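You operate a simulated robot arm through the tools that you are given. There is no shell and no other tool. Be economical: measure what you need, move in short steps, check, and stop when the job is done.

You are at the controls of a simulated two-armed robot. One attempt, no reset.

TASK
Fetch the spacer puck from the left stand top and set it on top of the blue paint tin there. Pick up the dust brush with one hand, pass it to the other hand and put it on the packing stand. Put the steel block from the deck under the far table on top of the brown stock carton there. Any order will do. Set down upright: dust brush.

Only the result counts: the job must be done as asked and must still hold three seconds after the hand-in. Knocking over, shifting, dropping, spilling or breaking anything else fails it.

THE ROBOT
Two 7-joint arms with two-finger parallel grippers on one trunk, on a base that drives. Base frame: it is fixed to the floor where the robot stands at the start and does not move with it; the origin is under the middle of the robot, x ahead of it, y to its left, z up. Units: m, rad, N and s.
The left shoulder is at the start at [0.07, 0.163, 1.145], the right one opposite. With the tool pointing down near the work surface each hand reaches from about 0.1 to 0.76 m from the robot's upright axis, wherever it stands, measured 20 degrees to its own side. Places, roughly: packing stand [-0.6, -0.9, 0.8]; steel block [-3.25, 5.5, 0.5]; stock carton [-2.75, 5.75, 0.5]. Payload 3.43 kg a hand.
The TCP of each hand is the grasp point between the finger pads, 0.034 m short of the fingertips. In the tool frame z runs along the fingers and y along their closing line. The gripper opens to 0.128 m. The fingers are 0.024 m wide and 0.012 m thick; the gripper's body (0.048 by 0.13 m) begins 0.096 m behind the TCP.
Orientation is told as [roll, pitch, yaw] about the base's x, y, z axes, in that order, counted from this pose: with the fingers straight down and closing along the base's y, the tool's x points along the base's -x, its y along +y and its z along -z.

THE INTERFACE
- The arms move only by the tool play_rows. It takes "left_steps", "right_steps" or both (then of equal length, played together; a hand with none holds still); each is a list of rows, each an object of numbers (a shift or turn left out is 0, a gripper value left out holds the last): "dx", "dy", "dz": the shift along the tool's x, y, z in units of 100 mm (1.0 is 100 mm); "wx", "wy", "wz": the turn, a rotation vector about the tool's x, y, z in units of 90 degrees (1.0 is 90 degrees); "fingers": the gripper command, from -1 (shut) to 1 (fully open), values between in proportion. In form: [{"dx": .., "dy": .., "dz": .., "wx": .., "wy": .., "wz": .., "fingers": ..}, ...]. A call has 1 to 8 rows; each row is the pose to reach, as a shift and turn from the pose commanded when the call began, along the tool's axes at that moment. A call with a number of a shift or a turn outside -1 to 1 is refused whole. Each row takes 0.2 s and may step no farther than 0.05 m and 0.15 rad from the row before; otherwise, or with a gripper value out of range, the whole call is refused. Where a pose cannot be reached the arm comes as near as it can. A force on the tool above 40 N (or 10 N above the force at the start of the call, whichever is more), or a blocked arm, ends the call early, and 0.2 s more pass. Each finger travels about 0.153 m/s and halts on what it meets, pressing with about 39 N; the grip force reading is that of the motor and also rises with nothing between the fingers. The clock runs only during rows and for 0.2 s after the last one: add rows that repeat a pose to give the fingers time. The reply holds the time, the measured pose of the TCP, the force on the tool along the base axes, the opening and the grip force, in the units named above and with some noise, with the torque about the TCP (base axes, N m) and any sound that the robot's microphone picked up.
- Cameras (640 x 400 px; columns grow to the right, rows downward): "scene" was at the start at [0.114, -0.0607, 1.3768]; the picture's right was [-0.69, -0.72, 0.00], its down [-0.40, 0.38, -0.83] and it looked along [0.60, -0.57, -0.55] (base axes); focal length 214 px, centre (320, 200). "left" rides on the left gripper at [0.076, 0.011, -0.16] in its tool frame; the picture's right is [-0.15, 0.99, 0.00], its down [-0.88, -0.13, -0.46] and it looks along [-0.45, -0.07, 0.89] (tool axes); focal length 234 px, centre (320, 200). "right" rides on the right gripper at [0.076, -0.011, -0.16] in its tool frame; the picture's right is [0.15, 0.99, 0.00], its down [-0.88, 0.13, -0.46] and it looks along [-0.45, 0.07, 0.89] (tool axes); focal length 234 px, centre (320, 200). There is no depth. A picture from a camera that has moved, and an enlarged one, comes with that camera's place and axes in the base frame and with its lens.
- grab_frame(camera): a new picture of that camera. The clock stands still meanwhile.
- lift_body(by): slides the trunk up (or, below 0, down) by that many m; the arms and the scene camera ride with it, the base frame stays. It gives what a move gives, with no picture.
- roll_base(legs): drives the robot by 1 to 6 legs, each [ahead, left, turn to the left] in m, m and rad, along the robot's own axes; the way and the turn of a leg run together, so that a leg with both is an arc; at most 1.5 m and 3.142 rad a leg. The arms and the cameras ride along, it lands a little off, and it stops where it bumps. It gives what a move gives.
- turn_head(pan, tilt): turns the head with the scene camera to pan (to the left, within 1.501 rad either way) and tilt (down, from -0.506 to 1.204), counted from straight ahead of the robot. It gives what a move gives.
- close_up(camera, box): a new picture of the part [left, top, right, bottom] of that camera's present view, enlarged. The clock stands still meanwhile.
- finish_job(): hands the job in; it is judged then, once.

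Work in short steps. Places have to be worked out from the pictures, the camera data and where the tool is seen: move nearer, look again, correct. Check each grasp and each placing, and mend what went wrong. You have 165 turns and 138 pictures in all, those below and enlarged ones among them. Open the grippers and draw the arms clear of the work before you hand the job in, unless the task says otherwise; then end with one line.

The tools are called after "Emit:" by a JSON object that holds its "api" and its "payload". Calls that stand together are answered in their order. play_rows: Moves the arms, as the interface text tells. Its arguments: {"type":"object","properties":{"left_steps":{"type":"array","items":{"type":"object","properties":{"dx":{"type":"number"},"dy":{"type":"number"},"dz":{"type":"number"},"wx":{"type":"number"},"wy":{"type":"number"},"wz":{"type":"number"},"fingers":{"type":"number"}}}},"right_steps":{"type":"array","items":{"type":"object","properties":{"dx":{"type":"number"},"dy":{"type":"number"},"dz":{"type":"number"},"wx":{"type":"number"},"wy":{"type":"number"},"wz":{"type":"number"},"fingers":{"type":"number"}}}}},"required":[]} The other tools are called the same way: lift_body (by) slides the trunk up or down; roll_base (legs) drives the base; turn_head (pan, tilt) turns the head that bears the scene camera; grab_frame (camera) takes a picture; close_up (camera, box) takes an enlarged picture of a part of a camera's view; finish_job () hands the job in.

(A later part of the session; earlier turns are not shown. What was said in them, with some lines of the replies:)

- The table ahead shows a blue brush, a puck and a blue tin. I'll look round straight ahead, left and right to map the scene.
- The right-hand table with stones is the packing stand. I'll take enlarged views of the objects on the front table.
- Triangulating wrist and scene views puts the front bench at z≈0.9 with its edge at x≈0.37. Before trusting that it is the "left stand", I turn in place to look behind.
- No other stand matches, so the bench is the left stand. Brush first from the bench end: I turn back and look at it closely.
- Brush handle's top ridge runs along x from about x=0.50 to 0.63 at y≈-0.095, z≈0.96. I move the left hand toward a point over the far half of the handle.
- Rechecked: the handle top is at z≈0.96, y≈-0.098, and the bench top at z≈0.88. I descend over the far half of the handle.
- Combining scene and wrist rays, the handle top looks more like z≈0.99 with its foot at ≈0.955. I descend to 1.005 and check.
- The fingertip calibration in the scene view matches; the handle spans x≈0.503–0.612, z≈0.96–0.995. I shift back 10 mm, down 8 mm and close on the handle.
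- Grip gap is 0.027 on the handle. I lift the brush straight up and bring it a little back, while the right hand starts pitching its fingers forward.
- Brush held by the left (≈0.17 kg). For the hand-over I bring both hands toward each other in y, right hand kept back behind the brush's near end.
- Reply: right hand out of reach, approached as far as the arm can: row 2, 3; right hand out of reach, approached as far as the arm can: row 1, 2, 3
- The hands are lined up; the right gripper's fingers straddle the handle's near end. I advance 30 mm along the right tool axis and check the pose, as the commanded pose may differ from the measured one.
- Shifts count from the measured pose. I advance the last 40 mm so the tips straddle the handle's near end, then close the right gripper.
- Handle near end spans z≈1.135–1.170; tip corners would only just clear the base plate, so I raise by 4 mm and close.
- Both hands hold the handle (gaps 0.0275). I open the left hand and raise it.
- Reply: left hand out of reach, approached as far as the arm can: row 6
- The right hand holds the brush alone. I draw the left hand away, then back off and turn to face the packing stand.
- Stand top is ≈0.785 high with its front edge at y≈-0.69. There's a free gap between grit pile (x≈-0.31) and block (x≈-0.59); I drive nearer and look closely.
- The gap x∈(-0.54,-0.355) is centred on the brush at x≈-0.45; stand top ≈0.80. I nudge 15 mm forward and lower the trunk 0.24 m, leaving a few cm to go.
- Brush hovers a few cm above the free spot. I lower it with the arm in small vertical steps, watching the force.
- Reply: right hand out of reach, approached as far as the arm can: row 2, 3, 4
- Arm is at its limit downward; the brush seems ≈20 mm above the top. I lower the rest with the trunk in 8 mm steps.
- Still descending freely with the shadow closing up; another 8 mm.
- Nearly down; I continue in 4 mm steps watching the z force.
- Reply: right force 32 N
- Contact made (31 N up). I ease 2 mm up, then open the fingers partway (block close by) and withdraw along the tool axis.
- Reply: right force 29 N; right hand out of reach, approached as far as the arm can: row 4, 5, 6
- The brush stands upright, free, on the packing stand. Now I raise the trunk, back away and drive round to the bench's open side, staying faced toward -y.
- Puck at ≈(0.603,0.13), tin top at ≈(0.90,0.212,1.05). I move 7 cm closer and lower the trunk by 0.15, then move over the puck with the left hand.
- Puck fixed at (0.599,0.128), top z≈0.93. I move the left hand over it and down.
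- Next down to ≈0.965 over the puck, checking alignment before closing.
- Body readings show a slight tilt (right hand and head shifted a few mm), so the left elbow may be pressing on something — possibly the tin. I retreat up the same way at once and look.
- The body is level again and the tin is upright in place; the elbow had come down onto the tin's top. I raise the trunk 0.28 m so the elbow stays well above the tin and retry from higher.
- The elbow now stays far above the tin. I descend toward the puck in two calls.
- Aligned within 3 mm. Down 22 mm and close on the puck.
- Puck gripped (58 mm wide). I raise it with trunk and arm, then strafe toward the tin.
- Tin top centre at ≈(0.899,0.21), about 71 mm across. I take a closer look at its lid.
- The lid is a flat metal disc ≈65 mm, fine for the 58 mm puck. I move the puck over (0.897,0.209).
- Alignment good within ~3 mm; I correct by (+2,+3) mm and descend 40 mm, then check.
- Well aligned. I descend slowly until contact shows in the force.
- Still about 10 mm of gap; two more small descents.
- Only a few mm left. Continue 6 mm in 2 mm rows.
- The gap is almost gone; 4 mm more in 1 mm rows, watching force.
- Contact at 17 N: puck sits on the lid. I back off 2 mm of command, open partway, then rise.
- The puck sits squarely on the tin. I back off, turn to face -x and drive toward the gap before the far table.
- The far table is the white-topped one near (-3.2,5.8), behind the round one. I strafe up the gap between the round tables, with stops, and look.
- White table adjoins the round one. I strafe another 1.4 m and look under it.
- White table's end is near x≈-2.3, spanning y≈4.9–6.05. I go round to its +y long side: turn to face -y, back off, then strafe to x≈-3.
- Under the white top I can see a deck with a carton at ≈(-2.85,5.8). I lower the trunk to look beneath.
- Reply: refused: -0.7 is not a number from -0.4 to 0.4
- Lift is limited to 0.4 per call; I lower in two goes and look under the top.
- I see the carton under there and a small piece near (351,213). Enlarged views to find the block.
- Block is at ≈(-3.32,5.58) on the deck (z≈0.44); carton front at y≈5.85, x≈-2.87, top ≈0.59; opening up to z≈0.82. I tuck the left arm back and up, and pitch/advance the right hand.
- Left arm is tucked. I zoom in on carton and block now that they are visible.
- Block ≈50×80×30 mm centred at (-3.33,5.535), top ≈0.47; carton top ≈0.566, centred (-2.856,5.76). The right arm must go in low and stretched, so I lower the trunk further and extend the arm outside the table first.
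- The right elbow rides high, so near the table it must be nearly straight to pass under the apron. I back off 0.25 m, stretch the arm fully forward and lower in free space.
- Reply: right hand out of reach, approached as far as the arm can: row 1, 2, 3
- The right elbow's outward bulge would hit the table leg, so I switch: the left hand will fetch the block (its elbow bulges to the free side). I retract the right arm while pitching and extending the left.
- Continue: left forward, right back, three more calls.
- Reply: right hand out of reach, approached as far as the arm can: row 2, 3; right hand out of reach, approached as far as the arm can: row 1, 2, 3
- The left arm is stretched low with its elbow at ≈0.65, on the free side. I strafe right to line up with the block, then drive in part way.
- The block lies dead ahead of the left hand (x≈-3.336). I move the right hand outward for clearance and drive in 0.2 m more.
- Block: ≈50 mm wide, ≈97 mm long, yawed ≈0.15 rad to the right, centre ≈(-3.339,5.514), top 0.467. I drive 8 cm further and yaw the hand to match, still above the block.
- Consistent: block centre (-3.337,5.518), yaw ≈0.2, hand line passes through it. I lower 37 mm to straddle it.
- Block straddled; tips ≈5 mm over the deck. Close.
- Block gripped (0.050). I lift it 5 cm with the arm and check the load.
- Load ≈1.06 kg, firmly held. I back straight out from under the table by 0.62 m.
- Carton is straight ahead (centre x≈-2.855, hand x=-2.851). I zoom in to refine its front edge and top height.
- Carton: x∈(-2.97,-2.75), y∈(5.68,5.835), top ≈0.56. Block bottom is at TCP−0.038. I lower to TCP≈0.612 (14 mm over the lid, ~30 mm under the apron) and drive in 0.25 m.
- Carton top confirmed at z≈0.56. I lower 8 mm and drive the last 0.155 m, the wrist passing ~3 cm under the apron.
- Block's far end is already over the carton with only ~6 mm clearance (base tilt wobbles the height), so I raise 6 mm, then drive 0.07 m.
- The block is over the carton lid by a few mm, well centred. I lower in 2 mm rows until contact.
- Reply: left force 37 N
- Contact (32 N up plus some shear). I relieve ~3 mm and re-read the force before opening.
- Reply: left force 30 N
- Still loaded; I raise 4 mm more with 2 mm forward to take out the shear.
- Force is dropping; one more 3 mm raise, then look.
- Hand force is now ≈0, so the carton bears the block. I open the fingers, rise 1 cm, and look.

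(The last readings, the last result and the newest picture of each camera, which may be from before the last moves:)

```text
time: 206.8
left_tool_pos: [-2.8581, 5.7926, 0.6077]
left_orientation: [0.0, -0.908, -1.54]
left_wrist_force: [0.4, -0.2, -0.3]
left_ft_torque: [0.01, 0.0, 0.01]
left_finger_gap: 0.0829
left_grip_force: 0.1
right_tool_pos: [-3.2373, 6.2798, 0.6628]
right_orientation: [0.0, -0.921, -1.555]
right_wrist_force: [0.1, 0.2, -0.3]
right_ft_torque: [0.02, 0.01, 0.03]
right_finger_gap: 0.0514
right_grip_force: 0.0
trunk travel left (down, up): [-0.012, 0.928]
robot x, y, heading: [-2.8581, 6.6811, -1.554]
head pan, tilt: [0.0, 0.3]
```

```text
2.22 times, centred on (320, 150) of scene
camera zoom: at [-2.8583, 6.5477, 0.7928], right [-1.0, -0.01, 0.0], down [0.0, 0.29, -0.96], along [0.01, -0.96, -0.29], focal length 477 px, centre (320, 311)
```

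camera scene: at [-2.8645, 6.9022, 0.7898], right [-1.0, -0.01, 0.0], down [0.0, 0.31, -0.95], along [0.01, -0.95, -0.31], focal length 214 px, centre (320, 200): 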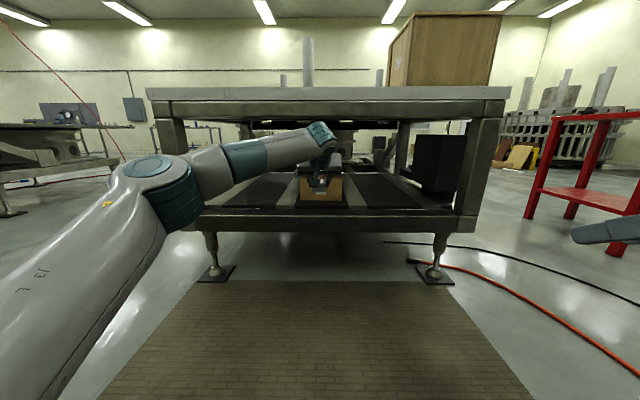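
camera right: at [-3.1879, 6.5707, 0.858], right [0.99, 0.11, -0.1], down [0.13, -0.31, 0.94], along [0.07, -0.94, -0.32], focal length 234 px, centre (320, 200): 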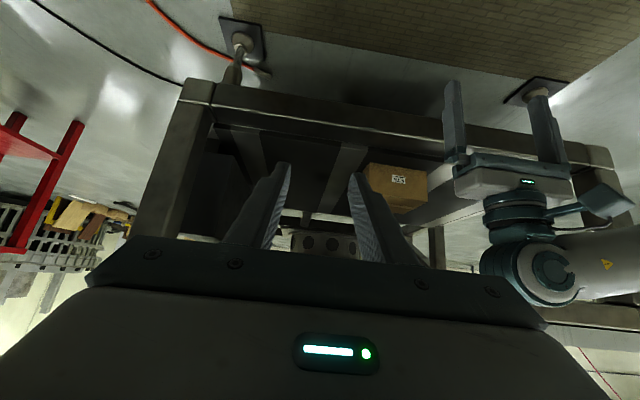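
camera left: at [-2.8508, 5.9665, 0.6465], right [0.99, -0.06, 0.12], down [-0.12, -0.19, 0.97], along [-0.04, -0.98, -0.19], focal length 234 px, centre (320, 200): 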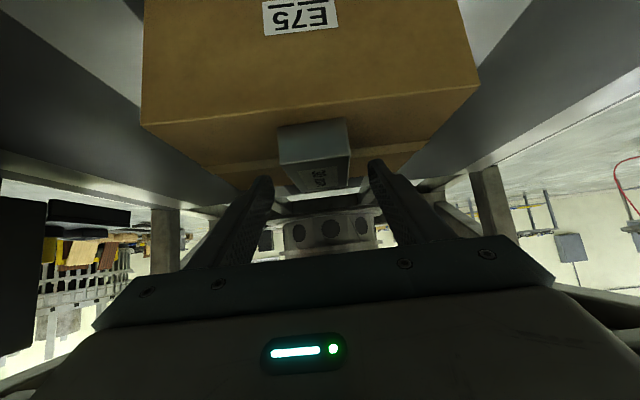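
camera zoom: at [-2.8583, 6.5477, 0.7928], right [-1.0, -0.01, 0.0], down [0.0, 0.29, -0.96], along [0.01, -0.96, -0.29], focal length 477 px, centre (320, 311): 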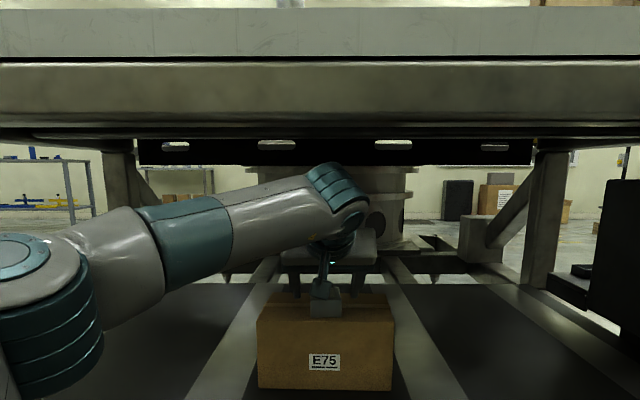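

The block rests flat on the carton and the fingers are clear at its sides. I back the base straight out.

Emit:
{"api": "roll_base", "payload": {"legs": [[-0.15, 0, 0], [-0.35, 0, 0]]}}

Emit:
{"api": "close_up", "payload": {"camera": "left", "box": [220, 90, 420, 240]}}

Emit:
{"api": "close_up", "payload": {"camera": "scene", "box": [230, 100, 430, 230]}}

```text
time: 210.0
left_tool_pos: [-2.7947, 6.3627, 0.6072]
left_orientation: [-0.009, -0.907, -1.545]
left_wrist_force: [0.6, 1.1, -0.5]
left_ft_torque: [-0.13, 0.08, -0.03]
left_finger_gap: 0.0832
left_grip_force: 0.0
right_tool_pos: [-3.1705, 6.8558, 0.665]
right_orientation: [-0.009, -0.919, -1.56]
right_wrist_force: [1.7, 0.8, 0.8]
right_ft_torque: [0.14, 0.11, -0.15]
right_finger_gap: 0.0513
right_grip_force: 0.1
trunk travel left (down, up): [-0.012, 0.928]
robot x, y, heading: [-2.7958, 7.2581, -1.567]
head pan, tilt: [0.0, 0.3]
```

```text
2.67 times, centred on (320, 165) of left
camera zoom: at [-2.7879, 6.5373, 0.6449], right [0.99, -0.07, 0.11], down [-0.12, -0.19, 0.97], along [-0.05, -0.98, -0.19], focal length 624 px, centre (320, 293)
```

zoom: 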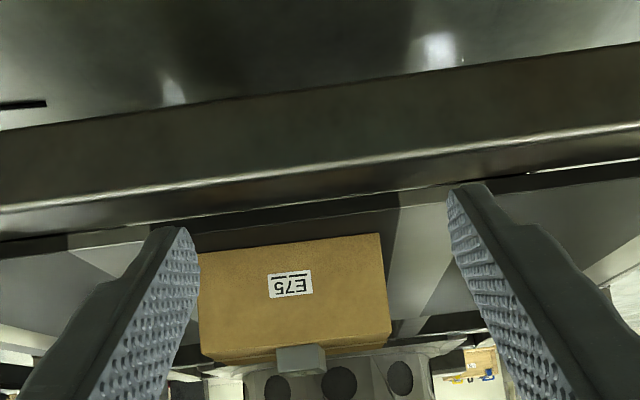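

```text
3.08 times, centred on (330, 165) of scene
camera zoom: at [-2.7904, 7.1089, 0.7904], right [-1.0, 0.0, 0.0], down [0.0, 0.3, -0.95], along [0.0, -0.95, -0.3], focal length 660 px, centre (289, 308)
```

zoom: 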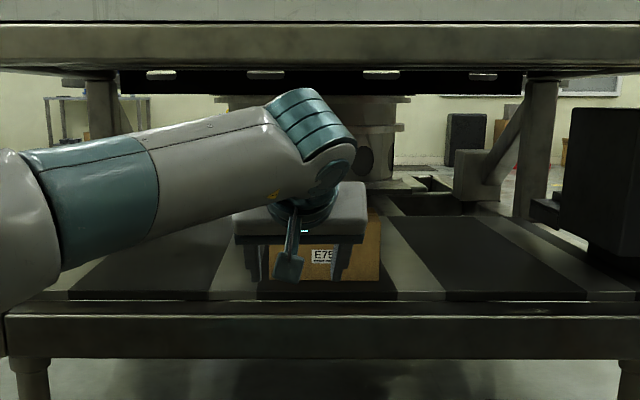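

The block stays on the carton. The base slid a bit more than commanded with a slight roll, so I check surroundings on both sides for any bump.

Emit:
{"api": "turn_head", "payload": {"pan": 1.5, "tilt": 0.5}}

Emit:
{"api": "grab_frame", "payload": {"camera": "scene"}}

Emit:
{"api": "turn_head", "payload": {"pan": -1.5, "tilt": 0.5}}

Emit:
{"api": "grab_frame", "payload": {"camera": "scene"}}

```text
time: 211.6
left_tool_pos: [-2.7961, 6.3664, 0.6129]
left_orientation: [-0.003, -0.912, -1.547]
left_wrist_force: [0.0, 0.1, -0.2]
left_ft_torque: [0.02, -0.02, 0.02]
left_finger_gap: 0.0832
left_grip_force: 0.1
right_tool_pos: [-3.1726, 6.86, 0.6659]
right_orientation: [-0.003, -0.925, -1.561]
right_wrist_force: [0.2, 0.0, 1.3]
right_ft_torque: [0.01, -0.01, -0.04]
right_finger_gap: 0.0512
right_grip_force: 0.1
trunk travel left (down, up): [-0.012, 0.928]
robot x, y, heading: [-2.7876, 7.257, -1.563]
head pan, tilt: [1.499, 0.499]
```

```text
22 pictures are left
camera scene: at [-2.7013, 7.1952, 0.7726], right [-0.07, -1.0, -0.01], down [-0.48, 0.04, -0.88], along [0.88, -0.06, -0.48], focal length 214 px, centre (320, 200)
```

scene: 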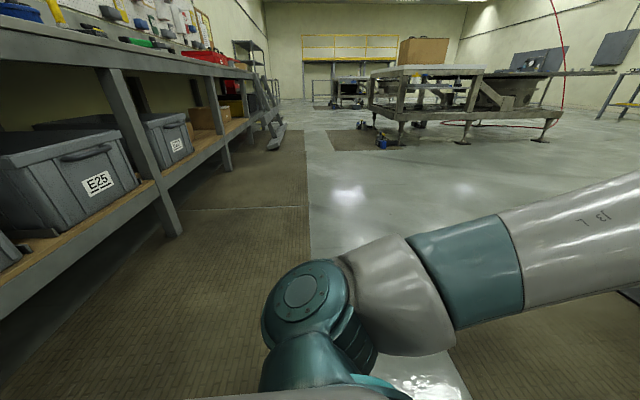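

```text
time: 214.2
left_tool_pos: [-2.7973, 6.3676, 0.6112]
left_orientation: [-0.003, -0.912, -1.549]
left_wrist_force: [-0.2, -0.5, -1.1]
left_ft_torque: [-0.02, 0.03, -0.01]
left_finger_gap: 0.0831
left_grip_force: 0.0
right_tool_pos: [-3.1712, 6.8606, 0.6666]
right_orientation: [-0.005, -0.926, -1.562]
right_wrist_force: [0.7, 0.3, -0.7]
right_ft_torque: [-0.02, 0.03, -0.01]
right_finger_gap: 0.0511
right_grip_force: 0.2
trunk travel left (down, up): [-0.012, 0.928]
robot x, y, heading: [-2.7903, 7.2574, -1.567]
head pan, tilt: [-1.499, 0.499]
```

```text
21 pictures are left
camera scene: at [-2.883, 7.1945, 0.7724], right [-0.08, 1.0, 0.01], down [0.48, 0.04, -0.88], along [-0.88, -0.06, -0.48], focal length 214 px, centre (320, 200)
```

scene: 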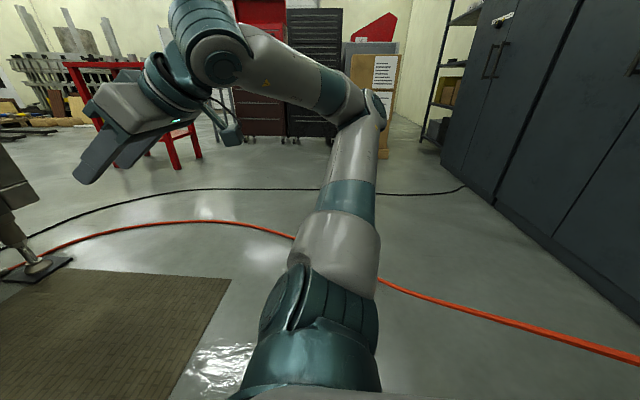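

Nothing was touched (shelf over half a metre behind; the glossy floor patch explains the slide). I open both grippers fully and finish.

Emit:
{"api": "play_rows", "payload": {"left_steps": [{"fingers": 1}, {"fingers": 1}, {"fingers": 1}], "right_steps": [{"fingers": 1}, {"fingers": 1}, {"fingers": 1}]}}

Emit:
{"api": "close_up", "payload": {"camera": "left", "box": [220, 90, 420, 240]}}

```text
time: 215.0
left_tool_pos: [-2.7976, 6.3662, 0.6122]
left_orientation: [-0.002, -0.911, -1.548]
left_wrist_force: [-0.6, 0.2, -0.2]
left_ft_torque: [-0.01, 0.0, -0.01]
left_finger_gap: 0.1283
left_grip_force: 0.1
right_tool_pos: [-3.1714, 6.8595, 0.6654]
right_orientation: [-0.006, -0.925, -1.563]
right_wrist_force: [-0.9, -0.1, 0.0]
right_ft_torque: [0.0, -0.01, 0.02]
right_finger_gap: 0.1282
right_grip_force: 0.1
trunk travel left (down, up): [-0.012, 0.928]
robot x, y, heading: [-2.7933, 7.2575, -1.567]
head pan, tilt: [-1.499, 0.499]
```

```text
2.67 times, centred on (320, 165) of left
camera zoom: at [-2.7892, 6.5409, 0.649], right [0.99, -0.07, 0.11], down [-0.12, -0.18, 0.98], along [-0.05, -0.98, -0.19], focal length 624 px, centre (320, 293)
```

zoom: 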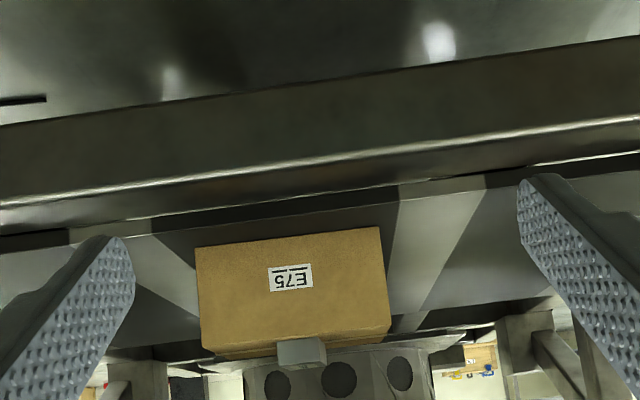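

The block sits on the carton, both hands are open and clear. Handing in.

Emit:
{"api": "finish_job", "payload": {}}

```text
The job is handed in.
```

I've handed the job in with all three parts done: the puck is on the blue tin, the dust brush stands upright on the packing stand after passing from left to right hand, and the steel block is on the brown carton. During the first reach for the puck the left elbow seems to have leaned briefly on the blue tin; it stayed upright and showed no visible shift.
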